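You operate a simulated robot arm through the tools that you are given. There is no shell and no other tool. Be economical: measure what you need, move in short steps, check, and stop when the job is done.

The job below is to be done with a simulated robot arm. You get a single attempt, and the scene is never put back.

## Task
Lay the green board in the wooden cradle and tap both clips down.
Fine: use the wooden tamper, then stand it back in the wide pocket of the black bag. Set down upright: wooden tamper.

Only the result counts: the job must be done as asked and must still hold three seconds after the hand-in. Knocking over, shifting, dropping, spilling or breaking anything else fails it.

## Robot
A 7-joint arm with a two-finger parallel gripper on a trunk, on a base that drives. Base frame: it is fixed to the floor where the robot stands at the start and does not move with it; the origin is under the middle of the robot, x ahead of it, y to its left, z up; the surface under the hand at the start is at about z = 0.9. Readings come in m, degrees, newtons and seconds.
Its first joint turns from -166.0 to 166.0 degrees. Places, roughly: bed of the wooden cradle [0.6, 0, 0.9]; blue clip [0.6, 0.1, 0.9]; green clip [0.7, -0.1, 0.9]; wide pocket of the black bag [0.7, -0.4, 0.9]. Payload 3.43 kg.
The tool frame sits at the grasp point between the pads (the TCP): z along the fingers, y along the line on which they close. The tips reach 0.03 m beyond it. Largest opening 0.094 m; finger width 0.028, thickness 0.01; the body of the gripper, 0.05 by 0.096 m, starts 0.055 m behind the TCP.
Orientation is told as [roll, pitch, yaw] about the base's x, y, z axes, in that order, counted from this pose: with the fingers straight down and closing along the base's y, the tool's x points along the base's -x, its y along +y and its z along -z.

## Interface
- The arm moves only by the tool step_arm. Its argument "moves" is a list of rows, each a list of 6 numbers: the shift along the base's x, y, z in units of 40 mm (1.0 is 40 mm), then the turn, a rotation vector about the base's x, y, z in units of 5 degrees (1.0 is 5 degrees). In form: [[dx, dy, dz, rx, ry, rz], ...]. A call has 1 to 12 rows; each row shifts and turns the commanded pose from where the row before left it. "hand" is the finger opening in m, from 0 to 0.094, set as the call begins (left out, the last holds). A call with a number of a shift or a turn outside -1 to 1 is refused whole. Each row takes 0.2 s and may step no farther than 0.05 m and 8.6 degrees from the row before; otherwise, or with a gripper value out of range, the whole call is refused. A pose out of reach is approached as far as the arm can. The call stops where the force on the tool passes 40 N (or 10 N more than at its start, if that is more) or the arm is blocked; 0.2 s more then pass. The fingers move at their own pace (about 0.045 m/s each) and stop on an object; they squeeze with about 24 N. The grip force told is the motor's: it shows also when the fingers shut on nothing. Time passes only in rows, and 0.2 s behind the last, so rows that do not move let the fingers close. The reply holds the time, the measured pose of the TCP, the force on the tool along the base axes, the opening and the grip force, in the units named above and with some noise, with the torque about the TCP (base axes, N m) and any sound that the robot's microphone picked up.
- Cameras (640 x 400 px; columns grow to the right, rows downward): "scene" is now at [0.4798, 0.1352, 1.3929]; the picture's right is [-0.76, -0.65, 0.00], its down [-0.39, 0.46, -0.80] and it looks along [0.52, -0.61, -0.60] (base axes); focal length 214 px, centre (320, 200). "wrist" rides on the gripper at [0.076, 0.014, -0.102] in the tool frame; the picture's right is [-0.18, 0.98, 0.00], its down [-0.75, -0.14, -0.64] and it looks along [-0.63, -0.12, 0.77] (tool axes); focal length 243 px, centre (320, 200).
- capture(camera): a new picture of that camera. The clock stands still meanwhile.
- raise_lower(by): slides the trunk up (or, below 0, down) by that many m; the arm and the scene camera ride with it, the base frame stays. It gives what a move gives, with no picture.
- roll_base(legs): drives the robot by 1 to 6 legs, each [ahead, left, turn to the left] in m, m and degrees, along the robot's own axes; the way and the turn of a leg run together, so that a leg with both is an arc; at most 1.5 m and 180 degrees a leg. The arm and the cameras ride along, it lands a little off, and it stops where it bumps. It gives what a move gives.
- pan_tilt(pan, tilt): turns the head with the scene camera to pan (to the left, within 103 degrees either way) and tilt (down, from -29 to 69), counted from straight ahead of the robot. It gives what a move gives.
- probe_pixels(camera, pixels): for up to 12 pixels [column, row] of the newest picture of that camera ("zoom" is the newest enlarged one), the place [x, y, z] in the base frame of the surface seen there, good to about 0.003 m, but the place of the scene camera against the robot may be out by one fixed shift of up to 0.025 m in any direction. The clock stands still meanwhile.
- inspect(camera, box): a new picture of the part [left, top, right, bottom] of that camera's present view, enlarged. The clock stands still meanwhile.
- job_done(): hands the job in; it is judged then, once.

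Work in short steps. Measure before you move; look again where a grasp or a placing could have gone wrong, and mend it. You have 80 turns and 48 pictures in all, those below and enlarged ones among them. Open the gripper and draw the arm clear of the work before you hand the job in, unless the task says otherwise; then end with one line.

The tools are called as name(argument=value, ...) on one line, values as JSON. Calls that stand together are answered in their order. step_arm: Moves the arm, as the interface text tells. Its arguments: {"type":"object","properties":{"moves":{"type":"array","items":{"type":"array","items":{"type":"number"}}},"hand":{"type":"number"}},"required":["moves"]} The other tools are called the same way: raise_lower (by) slides the trunk up or down; roll_base (legs) drives the base; pan_tilt (pan, tilt) turns the head that bears the scene camera; capture (camera) takes a picture; probe_pixels (camera, pixels) gives the place of the surface under pixels of a picture; inspect (camera, box) takes an enlarged picture of a part of a camera's view; job_done () hands the job in.

At the start:

```text
clock: 0.0
tcp_pos: [0.6424, -0.1343, 1.2843]
tool_rot: [0.0, 0.0, 0.0]
force: [0.0, 0.2, -0.5]
torque: [-0.03, -0.02, -0.01]
width: 0.0939
grip_force: 0.0
trunk travel left (down, up): [-0.45, 0.16]
robot x, y, heading: [0.0015, 0.0027, -0.3]
head pan, tilt: [-49.5, 37.0]
```

scene: 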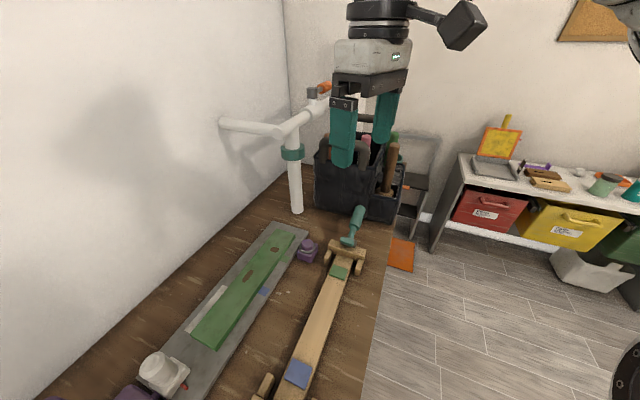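
wrist: 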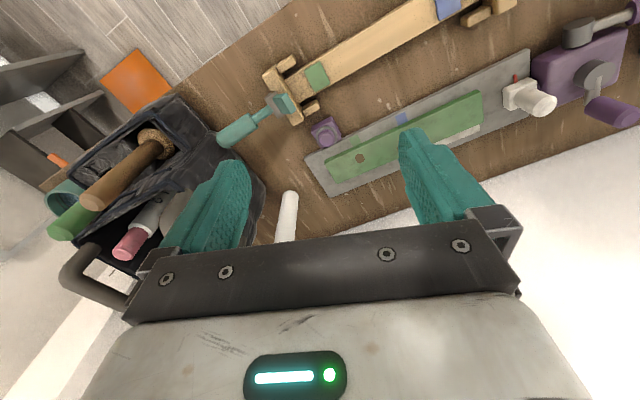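

The scene shows a green board on a grey plate (about 240,290), a wooden cradle (about 320,320) and the bag with tools (about 360,180). I'll enlarge these to understand them.

inspect(camera="scene", box=[130, 200, 450, 400])

inspect(camera="wrist", box=[0, 60, 340, 272])

inspect(camera="wrist", box=[220, 0, 640, 262])

```text
2.00 times, centred on (290, 300) of scene
```

zoom: 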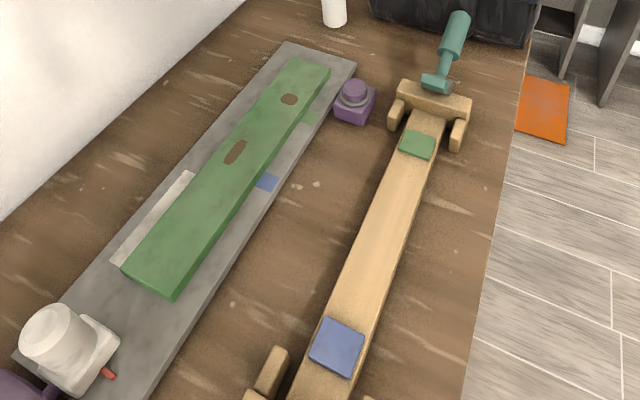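

```text
1.88 times, centred on (170, 166) of wrist
```

zoom: 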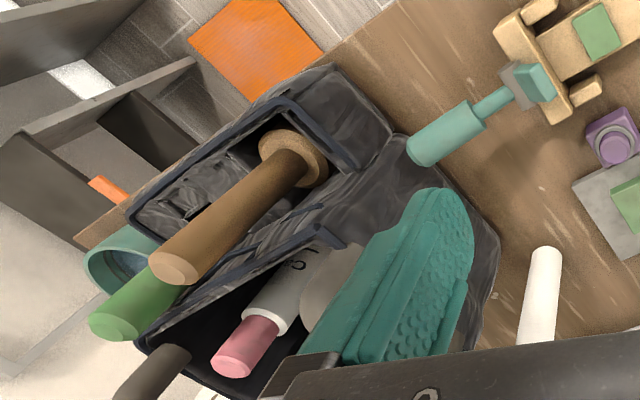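

```text
1.52 times, centred on (430, 131) of wrist
```

zoom: 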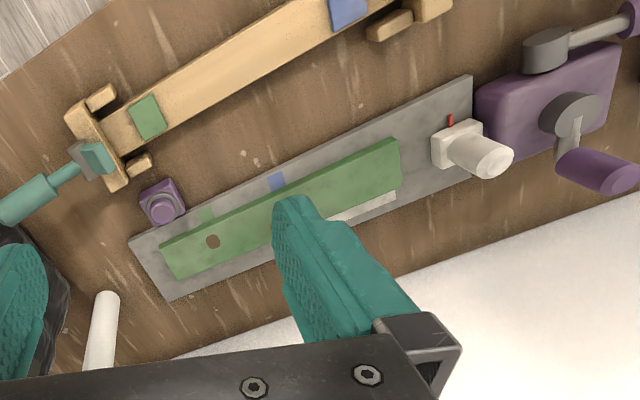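

The blue end of the cradle is cut off. I'll tilt the head down and pan it so I can see the whole cradle.

pan_tilt(pan=-20, tilt=62)

capture(camera="scene")

```text
clock: 0.9
tcp_pos: [0.6411, -0.134, 1.285]
tool_rot: [0.0, 0.0, 0.1]
force: [0.3, 0.2, 0.2]
torque: [-0.02, 0.02, -0.02]
width: 0.0937
grip_force: 0.1
trunk travel left (down, up): [-0.45, 0.16]
robot x, y, heading: [-0.002, -0.0021, -0.0]
head pan, tilt: [-20.0, 62.0]
```

```text
42 pictures are left
```

scene: 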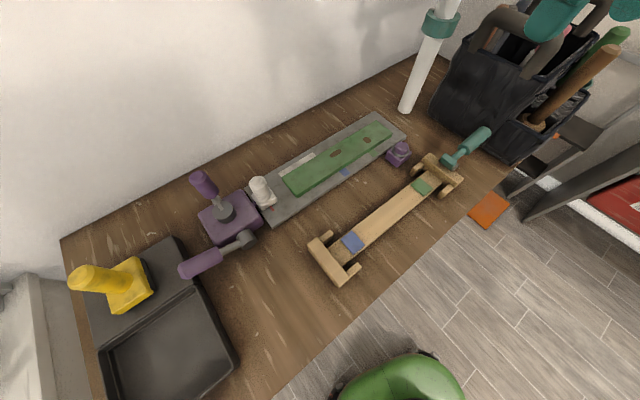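

Now the whole cradle is in view. I'll zoom into it and the board fixture.

inspect(camera="scene", box=[240, 100, 500, 290])

probe_pixels(camera="scene", pixels=[[352, 242], [390, 212], [422, 187], [318, 245], [345, 280], [427, 158], [458, 183], [447, 160], [485, 135], [300, 232], [345, 320]])

```text
2.11 times, centred on (370, 195) of scene
```

zoom: 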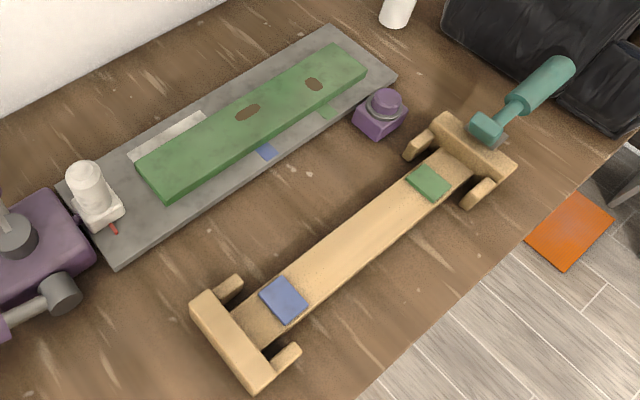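

```text
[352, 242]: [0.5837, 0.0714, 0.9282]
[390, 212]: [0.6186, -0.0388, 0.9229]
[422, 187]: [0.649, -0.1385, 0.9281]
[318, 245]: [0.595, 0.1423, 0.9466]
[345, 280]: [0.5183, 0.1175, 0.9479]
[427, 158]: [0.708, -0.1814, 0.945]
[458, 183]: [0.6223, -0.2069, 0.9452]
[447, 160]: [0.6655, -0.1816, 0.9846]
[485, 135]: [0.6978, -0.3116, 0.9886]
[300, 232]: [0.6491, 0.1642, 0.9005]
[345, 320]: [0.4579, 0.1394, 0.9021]
```

I need closer views of the cradle's green end with the teal item, the board, and the bag.

inspect(camera="scene", box=[380, 110, 510, 210])

inspect(camera="scene", box=[240, 105, 420, 225])

inspect(camera="scene", box=[420, 0, 640, 170])

```text
4.00 times, centred on (445, 160) of scene
```

zoom: 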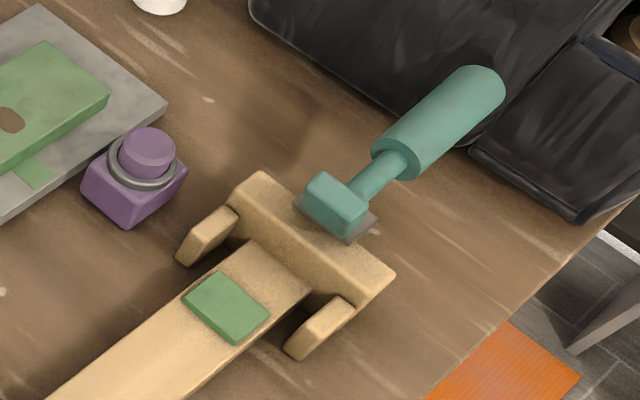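

```text
3.33 times, centred on (330, 165) of scene
```

zoom: 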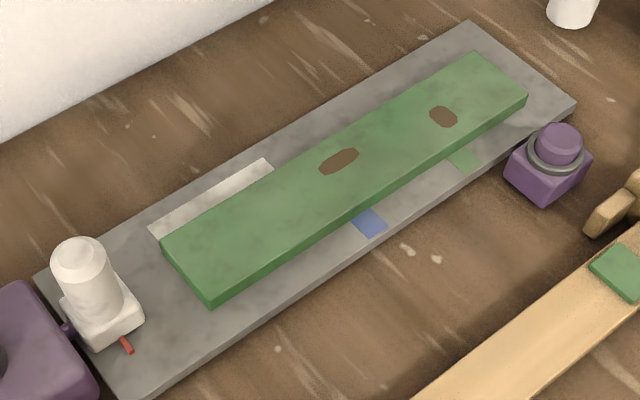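

```text
2.35 times, centred on (530, 85) of scene
```

zoom: 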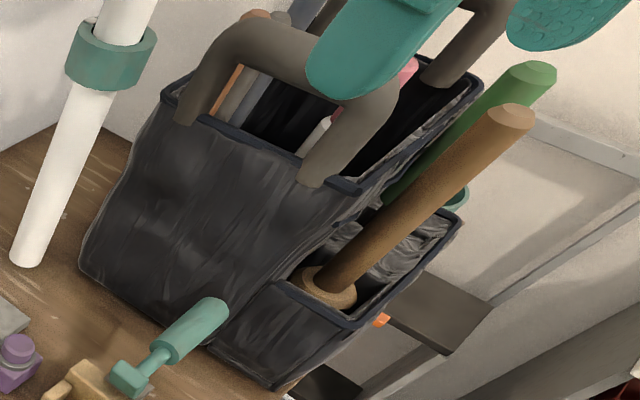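

Next I'll measure the board, the fixture marks and the pads using the current scene view.

capture(camera="scene")

probe_pixels(camera="scene", pixels=[[284, 178], [297, 194], [371, 123], [391, 133], [335, 154], [366, 140], [344, 172], [370, 153], [297, 165], [340, 185], [385, 160], [264, 185]])

probe_pixels(camera="scene", pixels=[[345, 241], [352, 236], [361, 243], [352, 253], [414, 185], [421, 180], [430, 185], [423, 192], [330, 258], [443, 172], [340, 251], [432, 178]])

```text
37 pictures are left
```

scene: 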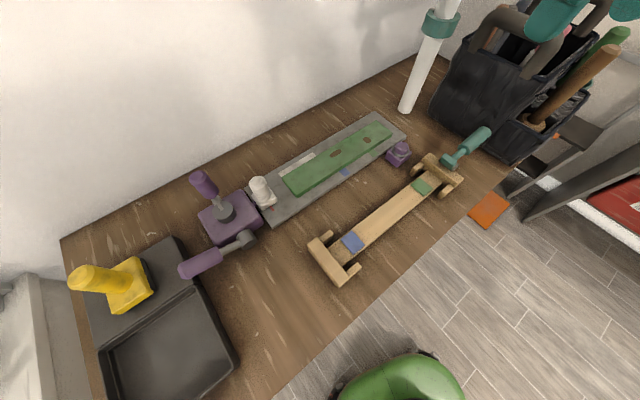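

```text
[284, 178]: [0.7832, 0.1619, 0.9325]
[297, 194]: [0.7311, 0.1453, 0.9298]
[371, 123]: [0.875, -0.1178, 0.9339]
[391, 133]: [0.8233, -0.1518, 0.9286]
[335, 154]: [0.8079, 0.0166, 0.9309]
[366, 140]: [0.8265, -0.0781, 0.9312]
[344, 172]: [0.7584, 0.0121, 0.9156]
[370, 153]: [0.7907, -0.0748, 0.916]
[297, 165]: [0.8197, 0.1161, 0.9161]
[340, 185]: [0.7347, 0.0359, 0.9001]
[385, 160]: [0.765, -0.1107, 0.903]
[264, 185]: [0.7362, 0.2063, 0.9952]
```

```text
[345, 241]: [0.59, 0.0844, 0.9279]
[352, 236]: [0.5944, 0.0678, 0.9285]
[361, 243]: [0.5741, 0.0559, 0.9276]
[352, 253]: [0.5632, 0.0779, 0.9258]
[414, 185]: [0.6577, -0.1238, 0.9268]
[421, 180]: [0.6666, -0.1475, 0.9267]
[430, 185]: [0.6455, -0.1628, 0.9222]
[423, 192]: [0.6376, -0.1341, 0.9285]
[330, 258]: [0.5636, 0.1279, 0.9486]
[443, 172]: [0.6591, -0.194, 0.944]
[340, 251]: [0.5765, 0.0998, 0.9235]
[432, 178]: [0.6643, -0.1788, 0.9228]
```

I'll cross-check with the wrist camera, which has no fixed shift, on the same features in its first picture.

probe_pixels(camera="wrist", pixels=[[317, 76], [448, 8], [330, 156], [340, 177], [478, 94], [483, 113], [360, 158], [275, 105], [285, 68], [145, 140], [92, 200], [327, 127]])

probe_pixels(camera="scene", pixels=[[422, 186], [352, 243], [366, 140], [446, 160], [432, 163], [398, 148], [600, 50], [540, 122]])

```text
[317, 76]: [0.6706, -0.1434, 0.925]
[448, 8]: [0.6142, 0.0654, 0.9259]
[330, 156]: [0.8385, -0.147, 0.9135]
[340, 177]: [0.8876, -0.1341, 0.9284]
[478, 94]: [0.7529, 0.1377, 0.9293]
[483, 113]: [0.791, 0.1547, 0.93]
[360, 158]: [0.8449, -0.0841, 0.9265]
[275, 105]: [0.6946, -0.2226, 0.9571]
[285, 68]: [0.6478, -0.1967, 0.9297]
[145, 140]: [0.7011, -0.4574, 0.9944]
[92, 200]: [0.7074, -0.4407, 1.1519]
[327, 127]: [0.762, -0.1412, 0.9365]
```

```text
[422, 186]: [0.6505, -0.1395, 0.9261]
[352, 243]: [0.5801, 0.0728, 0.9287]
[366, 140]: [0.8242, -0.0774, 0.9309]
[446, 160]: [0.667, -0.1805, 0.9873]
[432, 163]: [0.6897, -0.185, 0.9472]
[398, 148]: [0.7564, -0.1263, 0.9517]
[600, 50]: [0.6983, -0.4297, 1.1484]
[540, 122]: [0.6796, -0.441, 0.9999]
```

Scene readings are off by about (-0.02, +0.006, +0.003) relative to the wrist camera. I'll check clearance to the wall and pipe, and the tamper's outline, before moving.

probe_pixels(camera="scene", pixels=[[406, 108], [420, 75], [438, 22], [300, 100], [370, 70], [180, 140], [452, 2], [430, 55]])

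step_arm(hand=0.094, moves=[[0.3, 0.25, 0, 0, 0, -1], [0.3, 0.25, 0, 0, 0, -1], [0.3, 0.25, 0, 0, 0, -1], [0.3, 0.25, 0, 0, 0, -1], [0.3, 0.25, 0, 0, 0, -1], [0.3, 0.25, 0, 0, 0, -1], [0.3, 0.25, 0, 0, 0, -1], [0.3, 0.25, 0, 0, 0, -1], [0.3, 0.25, 0, 0, 0, -1], [0.3, 0.25, 0, 0, 0, -1]])

```text
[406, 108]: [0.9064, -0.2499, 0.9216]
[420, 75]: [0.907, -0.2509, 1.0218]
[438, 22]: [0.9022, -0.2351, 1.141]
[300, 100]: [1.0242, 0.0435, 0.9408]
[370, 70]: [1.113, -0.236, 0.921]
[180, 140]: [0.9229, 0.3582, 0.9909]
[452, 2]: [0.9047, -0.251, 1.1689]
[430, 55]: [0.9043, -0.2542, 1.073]
```

```text
clock: 3.1
tcp_pos: [0.7635, -0.0361, 1.2857]
tool_rot: [0.0, -0.1, -50.1]
force: [0.1, -0.2, -0.3]
torque: [-0.01, 0.01, -0.02]
width: 0.0937
grip_force: 0.0
trunk travel left (down, up): [-0.45, 0.16]
robot x, y, heading: [-0.0042, 0.0026, 0.3]
head pan, tilt: [-20.0, 62.0]
```

The wall is clear. I'll finish the turn and descend to a hover at about z=1.08 over the board centre for a close look.

step_arm(moves=[[0.248, 0.163, -0.85, 0, 0, -0.74], [0.248, 0.163, -0.85, 0, 0, -0.74], [0.248, 0.163, -0.85, 0, 0, -0.74], [0.248, 0.163, -0.85, 0, 0, -0.74], [0.248, 0.163, -0.85, 0, 0, -0.74], [0.248, 0.163, -0.85, 0, 0, -0.74]])

capture(camera="wrist")

```text
clock: 4.5
tcp_pos: [0.8198, 0.0039, 1.0802]
tool_rot: [0.0, -0.1, -72.2]
force: [0.6, -0.4, 0.5]
torque: [-0.02, -0.04, 0.02]
width: 0.094
grip_force: 0.1
trunk travel left (down, up): [-0.45, 0.16]
robot x, y, heading: [0.0027, -0.0006, -0.0]
head pan, tilt: [-20.0, 62.0]
```

```text
36 pictures are left
```

wrist: 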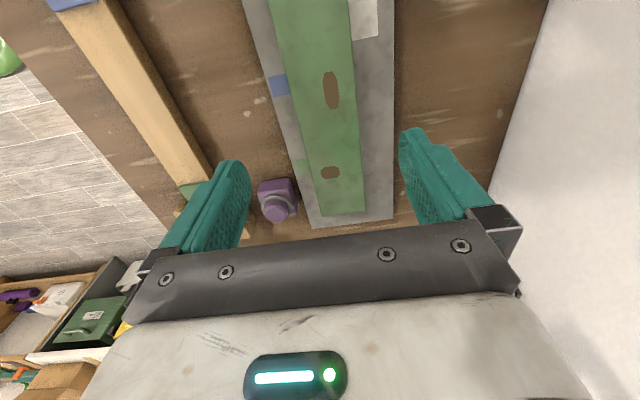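

I'll probe board edges and marks, plus cradle pieces visible here.

probe_pixels(camera="wrist", pixels=[[281, 40], [351, 40], [292, 90], [356, 100], [302, 140], [359, 150], [319, 210], [362, 207], [331, 90], [330, 172], [255, 60], [385, 150]])

```text
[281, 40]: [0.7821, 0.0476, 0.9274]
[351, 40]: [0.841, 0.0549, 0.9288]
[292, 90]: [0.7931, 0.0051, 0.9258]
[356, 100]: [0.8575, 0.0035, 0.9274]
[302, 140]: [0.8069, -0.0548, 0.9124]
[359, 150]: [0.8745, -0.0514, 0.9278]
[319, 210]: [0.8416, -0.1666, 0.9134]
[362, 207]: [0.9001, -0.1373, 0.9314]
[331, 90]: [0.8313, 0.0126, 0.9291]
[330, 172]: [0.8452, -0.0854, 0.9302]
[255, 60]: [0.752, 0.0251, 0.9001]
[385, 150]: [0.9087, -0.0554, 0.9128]
```

The board centre is near (0.825, 0.001), with its axis at about -72.8° and its width about 62 mm. I'll descend so the tips stop 3 to 4 mm above the grey plate (TCP z about 0.947).

step_arm(moves=[[0.1, 0, -0.9, 0, 0, -0.12], [0.04, -0.06, -0.9, 0, 0, 0], [0, 0, -0.9, 0, 0, 0], [0, 0, -0.6, 0, 0, 0]])

capture(camera="wrist")

```text
clock: 5.5
tcp_pos: [0.8295, 0.0, 0.9487]
tool_rot: [0.0, 0.0, -72.8]
force: [0.1, -0.5, -0.7]
torque: [0.03, 0.01, 0.0]
width: 0.094
grip_force: 0.0
trunk travel left (down, up): [-0.45, 0.16]
robot x, y, heading: [-0.0024, -0.001, 0.3]
head pan, tilt: [-20.0, 62.0]
```

```text
35 pictures are left
```

wrist: 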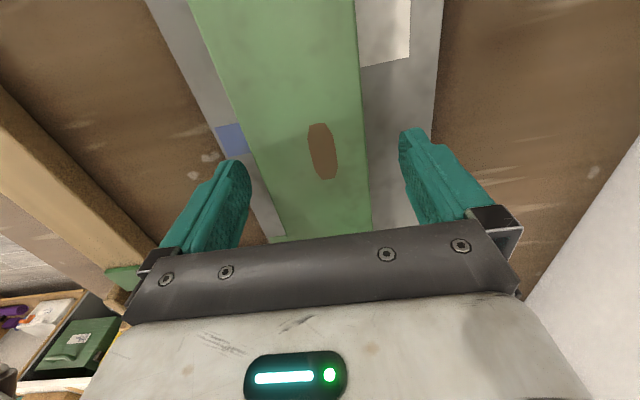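

The fingers straddle the board with space on both sides. I'll close on it, then lift slightly.

step_arm(hand=0.04, moves=[[0, 0, 0, 0, 0, 0], [0, 0, 0, 0, 0, 0], [0, 0, 0, 0, 0, 0], [0, 0, 0, 0, 0, 0], [0, 0, 0, 0, 0, 0]])

step_arm(moves=[[0, 0, 0.5, 0, 0, 0], [0, 0, 0.75, 0, 0, 0], [0, 0, 0.75, 0, 0, 0], [0, 0, 0, 0, 0, 0]])

capture(camera="scene")

```text
clock: 6.7
tcp_pos: [0.8303, 0.0007, 0.9473]
tool_rot: [0.0, -0.1, -72.8]
force: [0.1, 0.1, -0.2]
torque: [-0.05, -0.06, -0.04]
width: 0.0646
grip_force: 24.5
trunk travel left (down, up): [-0.45, 0.16]
robot x, y, heading: [0.0035, -0.0049, -0.1]
head pan, tilt: [-20.0, 62.0]
```

```text
clock: 7.7
tcp_pos: [0.8266, 0.0016, 1.0305]
tool_rot: [0.0, -0.1, -72.8]
force: [-0.2, 0.2, -0.2]
torque: [0.01, -0.03, 0.0]
width: 0.0399
grip_force: 0.1
trunk travel left (down, up): [-0.45, 0.16]
robot x, y, heading: [0.002, 0.0011, 0.0]
head pan, tilt: [-20.0, 62.0]
```

```text
34 pictures are left
```

scene: 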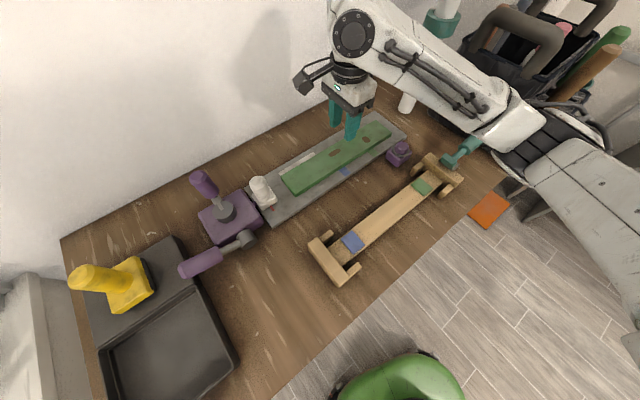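

The board slipped out and stayed in place at the same pixels. I'll regrip lower and lift in millimetres while watching the force.

step_arm(hand=0.094, moves=[[0, 0, 0, 0, 0, 0], [0, 0, 0, 0, 0, 0], [0, 0, 0, 0, 0, 0], [0, 0, -0.7, 0, 0, 0], [0, 0, -0.7, 0, 0, 0], [0, 0, -0.6, 0, 0, 0], [0, 0, -0.1, 0, 0, 0]])

step_arm(moves=[[0, 0, -0.05, 0, 0, 0], [0, 0, 0, 0, 0, 0]])

```text
clock: 9.3
tcp_pos: [0.8249, 0.0026, 0.9451]
tool_rot: [0.0, -0.1, -72.7]
force: [0.7, -0.7, -0.4]
torque: [-0.02, 0.03, 0.03]
width: 0.0942
grip_force: 0.1
trunk travel left (down, up): [-0.45, 0.16]
robot x, y, heading: [0.0008, -0.0018, 0.1]
head pan, tilt: [-20.0, 62.0]
```

```text
clock: 9.9
tcp_pos: [0.8262, 0.0009, 0.9427]
tool_rot: [0.0, 0.0, -72.7]
force: [-0.2, 0.8, 0.8]
torque: [0.03, 0.02, 0.0]
width: 0.0938
grip_force: 0.1
trunk travel left (down, up): [-0.45, 0.16]
robot x, y, heading: [-0.0, 0.0021, 0.1]
head pan, tilt: [-20.0, 62.0]
```

Tips are just off the plate now. I'll close and lift by only 4 mm.

step_arm(hand=0.03, moves=[[0, 0, 0, 0, 0, 0], [0, 0, 0, 0, 0, 0], [0, 0, 0, 0, 0, 0], [0, 0, 0, 0, 0, 0], [0, 0, 0, 0, 0, 0], [0, 0, 0, 0, 0, 0]])

step_arm(moves=[[0, 0, 0.05, 0, 0, 0], [0, 0, 0.05, 0, 0, 0]])

```text
clock: 11.3
tcp_pos: [0.8265, 0.0003, 0.9416]
tool_rot: [0.0, 0.0, -72.9]
force: [0.6, 0.9, -0.1]
torque: [0.06, -0.12, 0.07]
width: 0.0648
grip_force: 23.2
trunk travel left (down, up): [-0.45, 0.16]
robot x, y, heading: [-0.0003, 0.0007, 0.0]
head pan, tilt: [-20.0, 62.0]
```

```text
clock: 11.9
tcp_pos: [0.8257, 0.0011, 0.9464]
tool_rot: [0.0, 0.0, -72.8]
force: [-0.1, 0.0, -2.5]
torque: [-0.01, 0.0, -0.02]
width: 0.0646
grip_force: 23.6
trunk travel left (down, up): [-0.45, 0.16]
robot x, y, heading: [-0.001, -0.0005, -0.1]
head pan, tilt: [-20.0, 62.0]
```

A downward force of 2.5 N now shows, about the board's weight, so it may be lifting. I'll raise it gently to 2 cm and look.

step_arm(moves=[[0, 0, 0.1, 0, 0, 0], [0, 0, 0.1, 0, 0, 0], [0, 0, 0.1, 0, 0, 0], [0, 0, 0.1, 0, 0, 0]])

capture(camera="wrist")

```text
clock: 12.9
tcp_pos: [0.827, 0.0025, 0.9625]
tool_rot: [0.0, 0.0, -72.8]
force: [-0.3, 0.0, -1.9]
torque: [-0.01, -0.01, 0.03]
width: 0.0647
grip_force: 24.2
trunk travel left (down, up): [-0.45, 0.16]
robot x, y, heading: [-0.0001, 0.0024, 0.2]
head pan, tilt: [-20.0, 62.0]
```

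```text
33 pictures are left
```

wrist: 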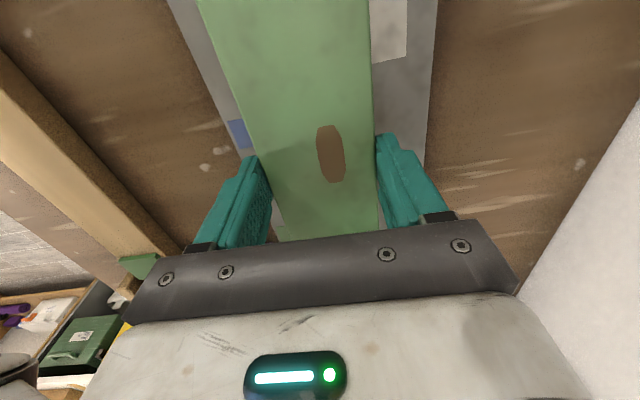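

The board is held. I'll raise it above all obstacles and carry it over the cradle.

step_arm(moves=[[0, 0, 0.6, 0, 0, 0], [0, 0, 0.6, 0, 0, 0], [0, 0, 0.6, 0, 0, 0], [0, 0, 0.6, 0, 0, 0], [-0.6, -0.13, 0, 0, 0, 0], [-0.6, -0.13, 0, 0, 0, 0], [-0.6, -0.13, 0, 0, 0, 0], [-0.6, -0.13, 0, 0, 0, 0], [-0.6, -0.13, 0, 0, 0, 0], [-0.6, -0.13, 0, 0, 0, 0], [-0.6, -0.13, 0, 0, 0, 0], [-0.6, -0.17, 0, 0, 0, 0]])

capture(camera="scene")

capture(camera="wrist")

```text
clock: 15.5
tcp_pos: [0.6677, -0.0332, 1.0594]
tool_rot: [-0.1, -0.1, -72.8]
force: [-0.3, 0.4, -3.3]
torque: [0.0, -0.02, 0.0]
width: 0.0645
grip_force: 24.3
out of reach, approached as far as the arm can: row 11, 12
trunk travel left (down, up): [-0.45, 0.16]
robot x, y, heading: [-0.0046, 0.0027, 0.3]
head pan, tilt: [-20.0, 62.0]
```

```text
32 pictures are left
```

scene: 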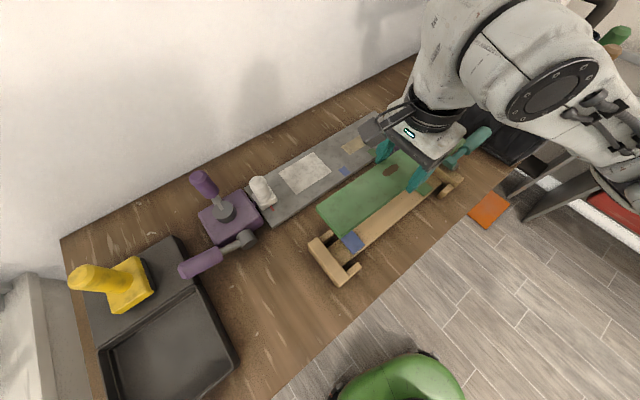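

```text
31 pictures are left
```

wrist: 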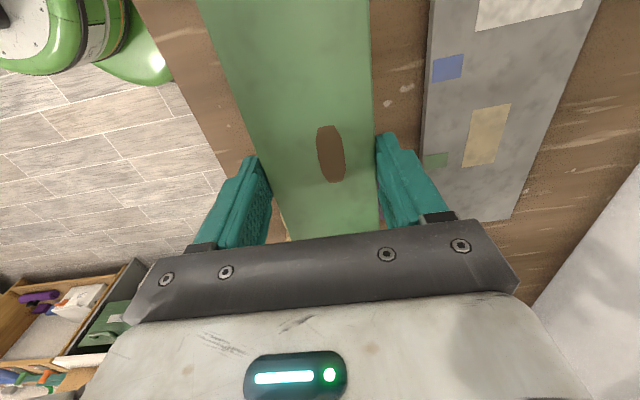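

Rows 11 and 12 were out of reach because the arm is folded too close. I'll back the base up 0.12 m with the board held high.

roll_base(legs=[[-0.12, 0, 0]])

```text
clock: 16.8
tcp_pos: [0.5451, -0.035, 1.0596]
tool_rot: [-0.1, -0.1, -73.0]
force: [0.4, -0.2, -2.4]
torque: [-0.01, 0.0, 0.02]
width: 0.0646
grip_force: 24.2
trunk travel left (down, up): [-0.45, 0.16]
robot x, y, heading: [-0.1226, -0.0012, -0.2]
head pan, tilt: [-20.0, 62.0]
```

I'll move over the cradle centre and take a scene picture to compare the board to the cradle in one frame.

step_arm(moves=[[0.75, -0.05, 0, 0, 0, 0], [0.75, -0.05, 0, 0, 0, 0], [0.75, -0.05, 0, 0, 0, 0], [0, 0, 0, 0, 0, 0]])

capture(camera="scene")

capture(camera="wrist")

```text
clock: 17.8
tcp_pos: [0.6358, -0.0409, 1.0566]
tool_rot: [0.0, -0.1, -72.9]
force: [-0.7, -1.5, -2.7]
torque: [-0.02, 0.03, 0.01]
width: 0.0649
grip_force: 23.5
trunk travel left (down, up): [-0.45, 0.16]
robot x, y, heading: [-0.1244, 0.0021, 0.1]
head pan, tilt: [-20.0, 62.0]
```

```text
30 pictures are left
```

scene: 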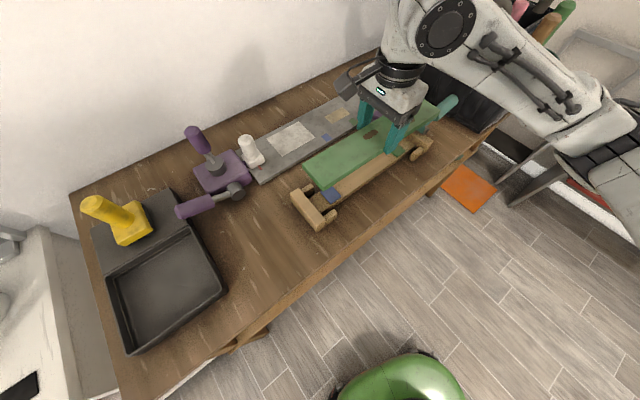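

```text
29 pictures are left
```

wrist: 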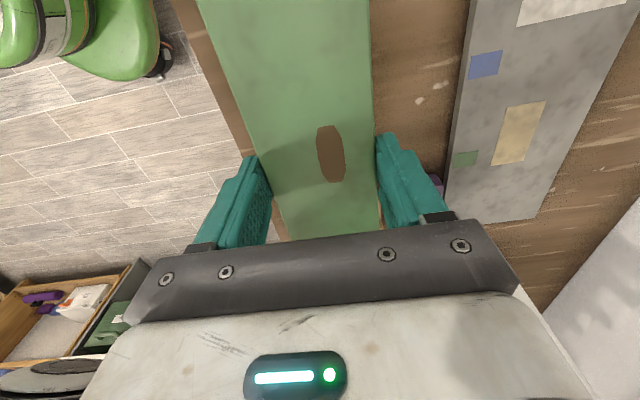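

I'll enlarge the cradle and board in the scene view and measure both.

inspect(camera="scene", box=[280, 100, 440, 235])

inspect(camera="scene", box=[370, 80, 470, 165])

```text
2.96 times, centred on (360, 168) of scene
```

zoom: 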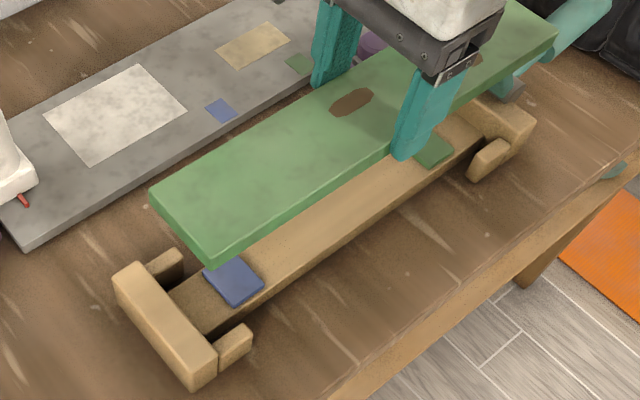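

```text
4.71 times, centred on (420, 122) of scene
```

zoom: 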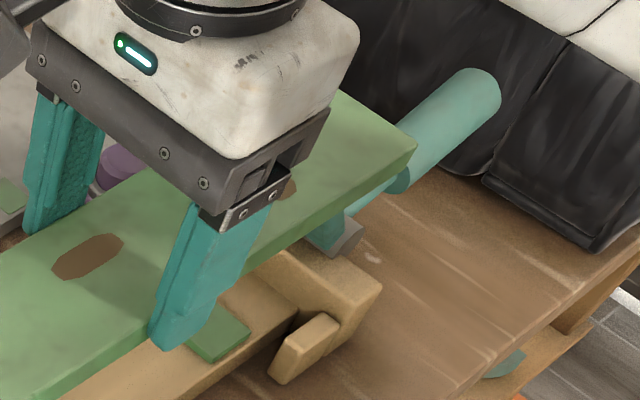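

Probing the board ends, stops, side posts and teal head in the same view.

probe_pixels(camera="zoom", pixels=[[408, 147], [335, 97], [305, 210], [365, 283], [330, 278], [290, 262], [325, 322], [290, 345], [205, 325], [330, 235], [450, 110], [300, 300]])

probe_pixels(camera="scene", pixels=[[304.5, 165], [322.5, 187], [299.2, 190], [324, 218.5], [308, 188.5], [330, 215.5], [331, 193], [311, 203], [363, 153], [350, 195], [300, 195], [335, 168]])

```text
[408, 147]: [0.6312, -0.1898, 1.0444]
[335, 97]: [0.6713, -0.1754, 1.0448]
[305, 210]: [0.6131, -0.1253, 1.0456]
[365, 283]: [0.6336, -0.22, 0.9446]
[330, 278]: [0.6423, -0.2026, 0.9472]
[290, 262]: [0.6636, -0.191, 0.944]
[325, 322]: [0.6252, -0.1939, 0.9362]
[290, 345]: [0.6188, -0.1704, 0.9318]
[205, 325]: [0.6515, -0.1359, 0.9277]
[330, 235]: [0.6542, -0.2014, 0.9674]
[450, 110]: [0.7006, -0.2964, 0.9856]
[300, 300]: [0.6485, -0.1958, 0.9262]
```

```text
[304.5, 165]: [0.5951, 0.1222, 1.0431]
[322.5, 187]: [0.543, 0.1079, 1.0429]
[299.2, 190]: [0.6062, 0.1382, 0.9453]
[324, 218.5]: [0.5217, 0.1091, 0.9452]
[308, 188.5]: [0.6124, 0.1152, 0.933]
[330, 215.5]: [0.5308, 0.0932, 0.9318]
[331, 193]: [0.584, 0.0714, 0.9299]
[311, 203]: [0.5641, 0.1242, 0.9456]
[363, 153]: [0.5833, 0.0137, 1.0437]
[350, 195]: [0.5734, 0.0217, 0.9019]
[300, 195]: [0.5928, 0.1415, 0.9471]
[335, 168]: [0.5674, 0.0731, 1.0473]
```

The board is well aligned, but the cradle's axis is nearer -71.5°. The teal head may overhang the green stop, so I'll move the board aside and measure it before lowering.

step_arm(moves=[[0.8, 0.3, 0.3, 0, 0, 0.26], [0.8, 0.3, 0.3, 0, 0, 0], [0.8, 0.3, 0.3, 0, 0, 0]])

inspect(camera="scene", box=[380, 80, 470, 165])

```text
clock: 18.6
tcp_pos: [0.7329, -0.0051, 1.0926]
tool_rot: [-0.1, -0.1, -71.6]
force: [-0.5, -0.7, -2.6]
torque: [0.0, 0.01, 0.02]
width: 0.0643
grip_force: 23.7
trunk travel left (down, up): [-0.45, 0.16]
robot x, y, heading: [-0.1207, -0.0024, -0.1]
head pan, tilt: [-20.0, 62.0]
```

```text
4.71 times, centred on (425, 122) of scene
```

zoom: 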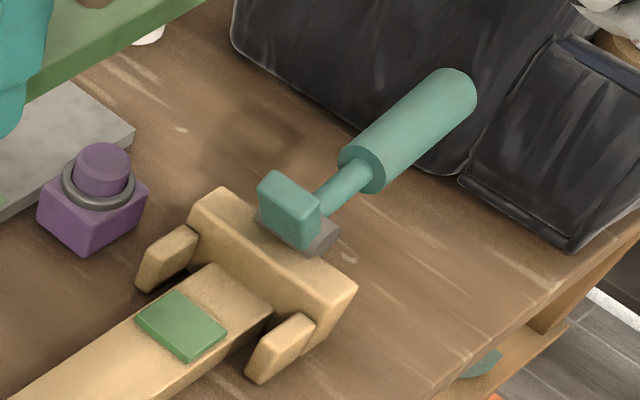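

probe_pixels(camera="zoom", pixels=[[265, 185], [290, 210], [300, 238], [265, 210], [305, 190], [330, 235], [205, 215], [255, 262], [310, 295], [230, 268], [262, 298], [350, 285]])

probe_pixels(camera="zoom", pixels=[[165, 262], [187, 238], [275, 350], [305, 325], [180, 325], [140, 345], [215, 375], [270, 175], [316, 210], [440, 110], [150, 285], [255, 375]])

```text
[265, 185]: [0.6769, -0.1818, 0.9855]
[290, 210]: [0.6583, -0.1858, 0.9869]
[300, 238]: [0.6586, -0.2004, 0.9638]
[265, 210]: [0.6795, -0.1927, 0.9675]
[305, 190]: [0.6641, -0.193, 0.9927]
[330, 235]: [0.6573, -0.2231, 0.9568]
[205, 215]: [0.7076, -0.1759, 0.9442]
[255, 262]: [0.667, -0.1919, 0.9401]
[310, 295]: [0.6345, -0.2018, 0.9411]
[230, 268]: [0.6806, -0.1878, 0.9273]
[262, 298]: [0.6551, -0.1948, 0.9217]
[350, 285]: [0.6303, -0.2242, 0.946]
```

```text
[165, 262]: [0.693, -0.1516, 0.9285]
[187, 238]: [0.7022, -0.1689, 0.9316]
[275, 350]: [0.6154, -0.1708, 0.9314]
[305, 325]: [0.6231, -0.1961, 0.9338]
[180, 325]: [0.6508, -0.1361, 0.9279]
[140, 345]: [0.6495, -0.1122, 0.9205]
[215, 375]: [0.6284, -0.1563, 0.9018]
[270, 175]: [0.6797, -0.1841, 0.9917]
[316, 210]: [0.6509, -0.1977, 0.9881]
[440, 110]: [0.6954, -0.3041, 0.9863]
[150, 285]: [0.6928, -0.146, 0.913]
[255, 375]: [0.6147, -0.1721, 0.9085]
```

The teal head's top overhangs the stop by about 8 mm, so I'll bias the board about 4 mm towards the blue stop, which leaves roughly 4.5 mm clear at each end. I'll return over the cradle at z≈1.03 and check.

step_arm(moves=[[-0.8, -0.3, -0.2, 0, 0, 0], [-0.8, -0.3, -0.3, 0, 0, 0], [-0.81, -0.27, -0.5, 0, 0, 0], [0, 0, -0.4, 0, 0, 0], [0, 0, 0, 0, 0, 0]])

inspect(camera="scene", box=[280, 80, 470, 235])

```text
clock: 19.8
tcp_pos: [0.6343, -0.0394, 1.0384]
tool_rot: [-0.1, 0.0, -71.6]
force: [-0.3, 0.2, -2.2]
torque: [0.0, -0.02, -0.03]
width: 0.0644
grip_force: 24.5
trunk travel left (down, up): [-0.45, 0.16]
robot x, y, heading: [-0.1268, -0.0012, -0.1]
head pan, tilt: [-20.0, 62.0]
```

```text
2.58 times, centred on (375, 158) of scene
```

zoom: 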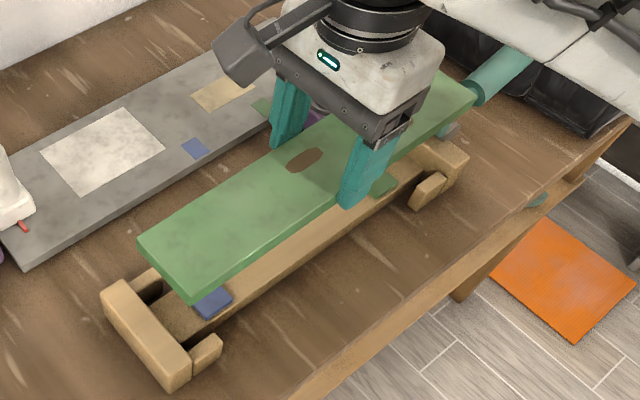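

probe_pixels(camera="zoom", pixels=[[143, 241], [191, 289], [165, 265], [471, 98], [462, 88], [462, 106], [330, 190], [250, 245], [128, 280], [180, 345], [155, 315], [210, 350]])

```text
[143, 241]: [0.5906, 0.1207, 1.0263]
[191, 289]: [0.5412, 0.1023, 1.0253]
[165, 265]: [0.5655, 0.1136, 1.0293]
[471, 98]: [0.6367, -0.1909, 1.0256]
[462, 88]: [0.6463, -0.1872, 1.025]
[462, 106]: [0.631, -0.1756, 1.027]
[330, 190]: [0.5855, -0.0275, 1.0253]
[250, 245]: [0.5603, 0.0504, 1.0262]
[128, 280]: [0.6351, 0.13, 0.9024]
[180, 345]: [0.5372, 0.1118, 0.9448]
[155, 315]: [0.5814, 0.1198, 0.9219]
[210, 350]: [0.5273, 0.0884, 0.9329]
```

The board centre should shift 3 mm towards blue. I'll apply that and lower to just above the stops, past the teal head, watching the force.

step_arm(moves=[[-0.06, 0.06, 0, 0, 0, 0.06], [0, 0, -0.35, 0, 0, 0], [0, 0, -0.35, 0, 0, 0], [0, 0, -0.35, 0, 0, 0], [0, 0, -0.25, 0, 0, 0], [0, 0, 0, 0, 0, 0]])

inspect(camera="scene", box=[280, 80, 470, 235])

```text
clock: 21.2
tcp_pos: [0.6306, -0.0371, 0.9878]
tool_rot: [0.0, 0.0, -71.3]
force: [-1.8, 1.6, 17.6]
torque: [0.28, 0.34, 0.24]
width: 0.065
grip_force: 24.2
trunk travel left (down, up): [-0.45, 0.16]
robot x, y, heading: [-0.1225, -0.0007, -0.3]
head pan, tilt: [-20.0, 62.0]
```

```text
2.58 times, centred on (375, 158) of scene
```

zoom: 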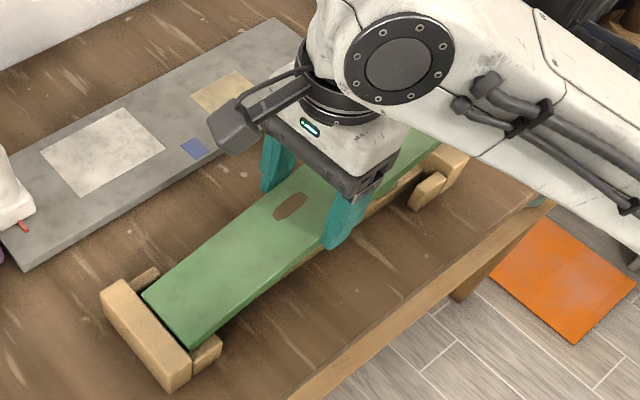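

There are 17.6 N upward, so something is touching, perhaps the teal head at the green end. I'll measure the board's height along its length.

probe_pixels(camera="zoom", pixels=[[148, 295], [190, 340], [170, 315], [220, 260], [290, 205], [320, 180], [420, 150], [438, 132], [435, 140], [412, 138], [455, 150], [240, 290]])

```text
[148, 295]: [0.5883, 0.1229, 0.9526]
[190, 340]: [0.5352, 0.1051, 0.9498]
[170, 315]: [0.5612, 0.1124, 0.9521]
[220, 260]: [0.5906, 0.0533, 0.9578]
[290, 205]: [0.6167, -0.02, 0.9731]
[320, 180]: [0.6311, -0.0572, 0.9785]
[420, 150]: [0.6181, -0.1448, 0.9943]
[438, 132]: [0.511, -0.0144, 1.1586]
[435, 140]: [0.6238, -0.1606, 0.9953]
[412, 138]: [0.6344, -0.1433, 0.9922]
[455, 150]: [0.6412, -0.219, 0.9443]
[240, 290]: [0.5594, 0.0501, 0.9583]
```

The board pivoted in the grip because its green end rests on the teal head (top 0.995 against 0.951 at blue). I'll raise it, shift a further 5 mm towards blue, and rotate the tool 9° to level the board.

step_arm(moves=[[0, 0, 0.35, 0, 0, 0], [0, 0, 0.4, 0, 0, 0], [0, 0, 0.4, 0, 0, 0], [-0.02, 0.06, 0, 0.89, 0.3, 0], [-0.02, 0.06, 0, 0.89, 0.3, 0], [0, 0, 0, 0, 0, 0]])

inspect(camera="scene", box=[280, 80, 470, 235])

```text
clock: 22.6
tcp_pos: [0.6304, -0.0352, 1.0341]
tool_rot: [-0.1, 9.4, -71.3]
force: [0.6, 0.3, -2.8]
torque: [-0.04, 0.02, -0.01]
width: 0.0647
grip_force: 24.0
trunk travel left (down, up): [-0.45, 0.16]
robot x, y, heading: [-0.1229, 0.0032, -0.0]
head pan, tilt: [-20.0, 62.0]
```

```text
2.58 times, centred on (375, 158) of scene
```

zoom: 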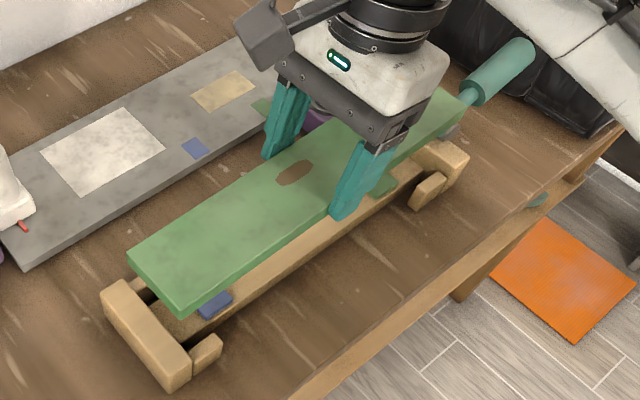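

probe_pixels(camera="zoom", pixels=[[134, 257], [179, 302], [155, 280], [464, 102], [455, 92], [455, 113], [300, 205], [240, 252], [500, 75], [470, 92], [452, 130], [400, 150]])

```text
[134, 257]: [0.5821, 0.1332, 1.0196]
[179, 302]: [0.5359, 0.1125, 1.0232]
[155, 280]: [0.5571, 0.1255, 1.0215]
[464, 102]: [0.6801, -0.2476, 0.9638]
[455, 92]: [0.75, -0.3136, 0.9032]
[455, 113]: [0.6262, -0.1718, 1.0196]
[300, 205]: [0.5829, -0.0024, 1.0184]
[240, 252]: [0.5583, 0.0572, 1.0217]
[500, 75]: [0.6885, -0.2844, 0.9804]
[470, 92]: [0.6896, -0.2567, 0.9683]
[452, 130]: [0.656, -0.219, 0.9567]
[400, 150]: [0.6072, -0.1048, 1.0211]
```

The board is level again, but the teal head's top edge leans over the bed. I'll tilt the green end down 6°, tuck it under that edge while staying shifted towards blue, then level it.

step_arm(moves=[[0, 0, 0, 0.57, 0.19, 0.14], [0, 0, 0, 0.57, 0.19, 0], [0, 0, -0.3, 0, 0, 0], [0, 0, -0.3, 0, 0, 0], [0, 0, -0.3, 0, 0, 0], [0, 0, 0, 0, 0, 0]])

inspect(camera="scene", box=[280, 80, 470, 235])

```text
clock: 24.0
tcp_pos: [0.6318, -0.0325, 0.9981]
tool_rot: [0.0, 15.4, -70.6]
force: [-0.1, -0.7, -2.6]
torque: [-0.03, 0.02, -0.02]
width: 0.0643
grip_force: 23.8
trunk travel left (down, up): [-0.45, 0.16]
robot x, y, heading: [-0.1205, 0.0016, -0.2]
head pan, tilt: [-20.0, 62.0]
```

```text
2.58 times, centred on (375, 158) of scene
```

zoom: 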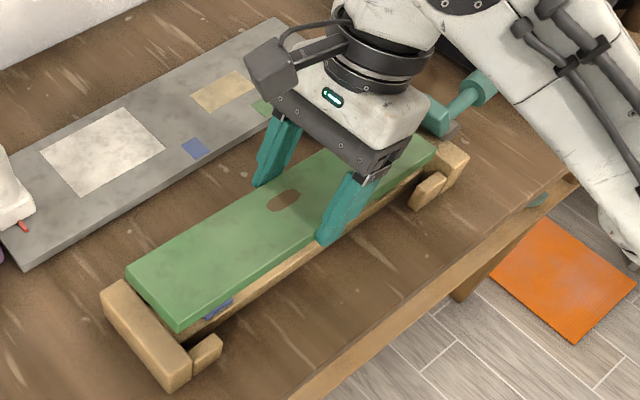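

No contact so far, and the teal head is now visible behind the green end. I'll measure both ends.

probe_pixels(camera="zoom", pixels=[[131, 270], [176, 322], [155, 298], [430, 152], [420, 140], [420, 160], [432, 115], [440, 125], [424, 172], [449, 172], [440, 150], [200, 330]])

```text
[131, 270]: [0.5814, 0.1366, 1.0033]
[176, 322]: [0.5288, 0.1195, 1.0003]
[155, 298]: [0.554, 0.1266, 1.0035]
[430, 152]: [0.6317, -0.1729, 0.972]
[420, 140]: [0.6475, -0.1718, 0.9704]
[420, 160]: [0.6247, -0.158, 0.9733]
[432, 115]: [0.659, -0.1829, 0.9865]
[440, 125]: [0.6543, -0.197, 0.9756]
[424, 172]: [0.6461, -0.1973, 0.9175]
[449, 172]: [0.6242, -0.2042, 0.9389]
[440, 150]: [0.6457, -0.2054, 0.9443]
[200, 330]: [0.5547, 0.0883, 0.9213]
```

The green end is 16 mm clear of the teal edge. I'll lower 22 mm so that end slips below the overhang.

step_arm(moves=[[0, 0, -0.25, 0, 0, 0], [0, 0, -0.2, 0, 0, 0], [0, 0, -0.1, 0, 0, 0], [0, 0, 0, 0, 0, 0]])

```text
clock: 25.0
tcp_pos: [0.6324, -0.0311, 0.9758]
tool_rot: [0.1, 15.3, -70.7]
force: [0.1, 0.1, -3.3]
torque: [0.0, -0.03, -0.01]
width: 0.0643
grip_force: 24.0
trunk travel left (down, up): [-0.45, 0.16]
robot x, y, heading: [-0.1214, 0.0016, 0.2]
head pan, tilt: [-20.0, 62.0]
```

Still no contact. I'll slide 17 mm towards green under the overhang, then level in two steps while lowering so the green end stays at the same height.

step_arm(moves=[[0.07, -0.2, 0, 0, 0, 0], [0.065, -0.2, 0, 0, 0, 0], [0, 0, -0.1, -0.285, -0.095, 0], [0, 0, -0.1, -0.285, -0.095, 0], [0, 0, 0, 0, 0, 0]])

inspect(camera="scene", box=[280, 80, 470, 235])

```text
clock: 26.2
tcp_pos: [0.637, -0.0487, 0.966]
tool_rot: [-0.2, 12.5, -70.7]
force: [-0.5, -0.3, -2.0]
torque: [-0.03, 0.0, 0.0]
width: 0.0646
grip_force: 24.3
trunk travel left (down, up): [-0.45, 0.16]
robot x, y, heading: [-0.1211, 0.0008, -0.0]
head pan, tilt: [-20.0, 62.0]
```

```text
2.58 times, centred on (375, 158) of scene
```

zoom: 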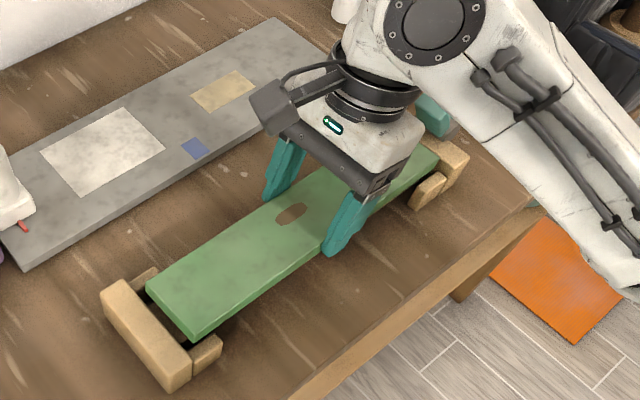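

probe_pixels(camera="zoom", pixels=[[150, 290], [193, 333], [172, 312], [432, 165], [425, 152], [423, 172], [440, 170], [434, 118], [128, 300], [175, 352], [207, 350], [300, 230]])

```text
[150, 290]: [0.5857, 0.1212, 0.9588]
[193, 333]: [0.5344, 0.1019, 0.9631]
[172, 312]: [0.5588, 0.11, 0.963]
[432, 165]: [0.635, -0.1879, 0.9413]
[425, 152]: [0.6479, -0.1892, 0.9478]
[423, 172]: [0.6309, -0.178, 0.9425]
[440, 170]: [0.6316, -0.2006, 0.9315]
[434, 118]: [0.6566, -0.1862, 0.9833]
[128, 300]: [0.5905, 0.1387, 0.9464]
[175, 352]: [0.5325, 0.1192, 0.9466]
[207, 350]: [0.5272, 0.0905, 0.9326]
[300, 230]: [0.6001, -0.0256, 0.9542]
```

The ends fit with about 6 mm clear on each side. I'll make a small yaw and lateral correction, then level the last 3.5° onto the pads.

step_arm(moves=[[0.024, 0.008, 0.05, 0, 0, -0.12], [0, 0, -0.12, -0.33, -0.11, 0], [0, 0, -0.12, -0.33, -0.11, 0], [0, 0, 0, 0, 0, 0]])

inspect(camera="scene", box=[280, 80, 470, 235])

```text
clock: 27.2
tcp_pos: [0.6358, -0.0483, 0.9596]
tool_rot: [0.1, 9.1, -71.0]
force: [-2.7, 8.9, 10.0]
torque: [0.57, 0.53, -0.02]
width: 0.0645
grip_force: 24.6
trunk travel left (down, up): [-0.45, 0.16]
robot x, y, heading: [-0.1195, -0.0024, -0.2]
head pan, tilt: [-20.0, 62.0]
```

```text
2.58 times, centred on (375, 158) of scene
```

zoom: 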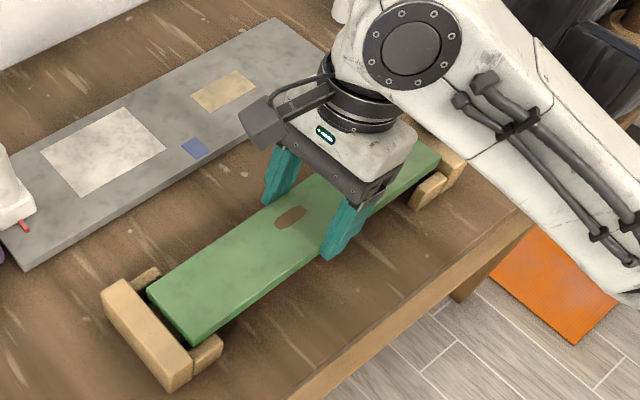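

There is contact: 10 N up and a push towards blue, meaning the green end is against its stop or pad. I'll check the board's height and tilt.

probe_pixels(camera="zoom", pixels=[[153, 295], [193, 338], [174, 317], [432, 165], [426, 152], [423, 172], [300, 225], [240, 290], [250, 240], [400, 175], [206, 350], [350, 215]])

```text
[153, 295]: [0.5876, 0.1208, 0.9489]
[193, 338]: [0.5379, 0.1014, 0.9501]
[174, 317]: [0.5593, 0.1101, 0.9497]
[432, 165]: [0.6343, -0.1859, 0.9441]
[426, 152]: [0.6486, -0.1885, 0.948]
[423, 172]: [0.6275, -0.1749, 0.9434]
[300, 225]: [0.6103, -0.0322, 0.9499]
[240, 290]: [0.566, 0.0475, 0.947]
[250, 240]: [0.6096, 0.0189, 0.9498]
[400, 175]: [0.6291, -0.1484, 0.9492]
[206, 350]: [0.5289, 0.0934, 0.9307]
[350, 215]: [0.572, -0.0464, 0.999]
```

The board is level within 3 mm and sits on the pads. I'll release it, then rise straight up along the fingers' own axis.

step_arm(hand=0.094, moves=[[0, 0, 0, 0, 0, 0], [0, 0, 0, 0, 0, 0], [0, 0, 0, 0, 0, 0], [0, 0, 0.7, 0, 0, 0], [0, 0, 0.9, 0, 0, 0], [0, 0, 0.9, 0, 0, 0], [0.3, 0, 0.9, -0.87, -0.29, 0], [0.3, 0, 0.9, -0.87, -0.29, 0], [0.6, 0, 0.6, 0, 0, 0]])

inspect(camera="scene", box=[280, 80, 470, 235])

```text
clock: 29.2
tcp_pos: [0.6847, -0.0495, 1.1545]
tool_rot: [-0.1, -0.2, -71.3]
force: [0.1, -0.8, -0.3]
torque: [-0.01, 0.01, 0.01]
width: 0.0941
grip_force: 0.1
trunk travel left (down, up): [-0.45, 0.16]
robot x, y, heading: [-0.1241, -0.0023, -0.0]
head pan, tilt: [-20.0, 62.0]
```

```text
2.58 times, centred on (375, 158) of scene
```

zoom: 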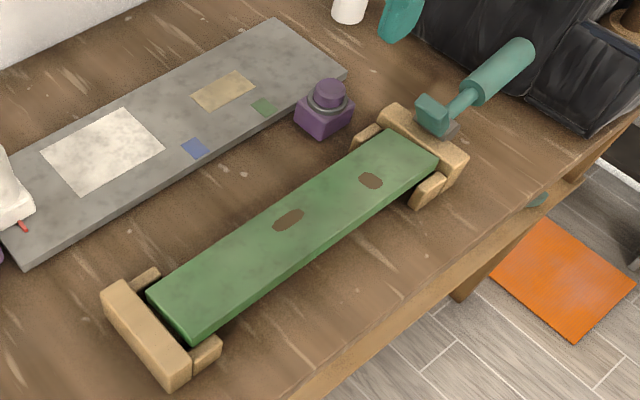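

The board lies flat between stops and posts. Now the tamper: I'll check board heights and turn the head towards the bag.

probe_pixels(camera="zoom", pixels=[[155, 297], [193, 335], [430, 163], [380, 140], [288, 218], [240, 255], [345, 185], [205, 290], [370, 165], [433, 108], [148, 300], [436, 165]])

pan_tilt(pan=-40, tilt=40)

capture(camera="scene")

```text
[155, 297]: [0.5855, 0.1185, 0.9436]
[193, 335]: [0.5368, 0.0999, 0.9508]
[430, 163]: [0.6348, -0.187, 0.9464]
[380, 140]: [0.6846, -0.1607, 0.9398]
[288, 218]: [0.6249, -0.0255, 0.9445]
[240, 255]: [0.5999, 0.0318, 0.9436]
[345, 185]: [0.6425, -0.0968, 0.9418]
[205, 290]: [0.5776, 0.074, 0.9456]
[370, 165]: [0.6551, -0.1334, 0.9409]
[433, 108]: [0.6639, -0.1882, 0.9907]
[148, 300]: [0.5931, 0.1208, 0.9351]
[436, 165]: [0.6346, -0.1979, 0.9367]
```

```text
clock: 30.1
tcp_pos: [0.6843, -0.0495, 1.1546]
tool_rot: [-0.1, -0.3, -71.2]
force: [-0.1, 0.0, 0.1]
torque: [0.0, -0.01, 0.0]
width: 0.094
grip_force: 0.1
trunk travel left (down, up): [-0.45, 0.16]
robot x, y, heading: [-0.1206, -0.0026, -0.2]
head pan, tilt: [-40.0, 40.0]
```

```text
18 pictures are left
```

scene: 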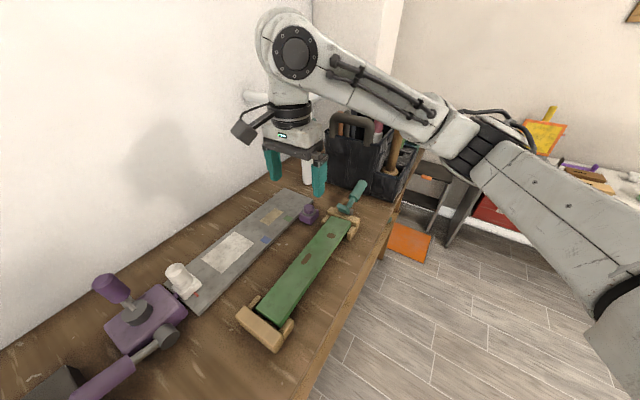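

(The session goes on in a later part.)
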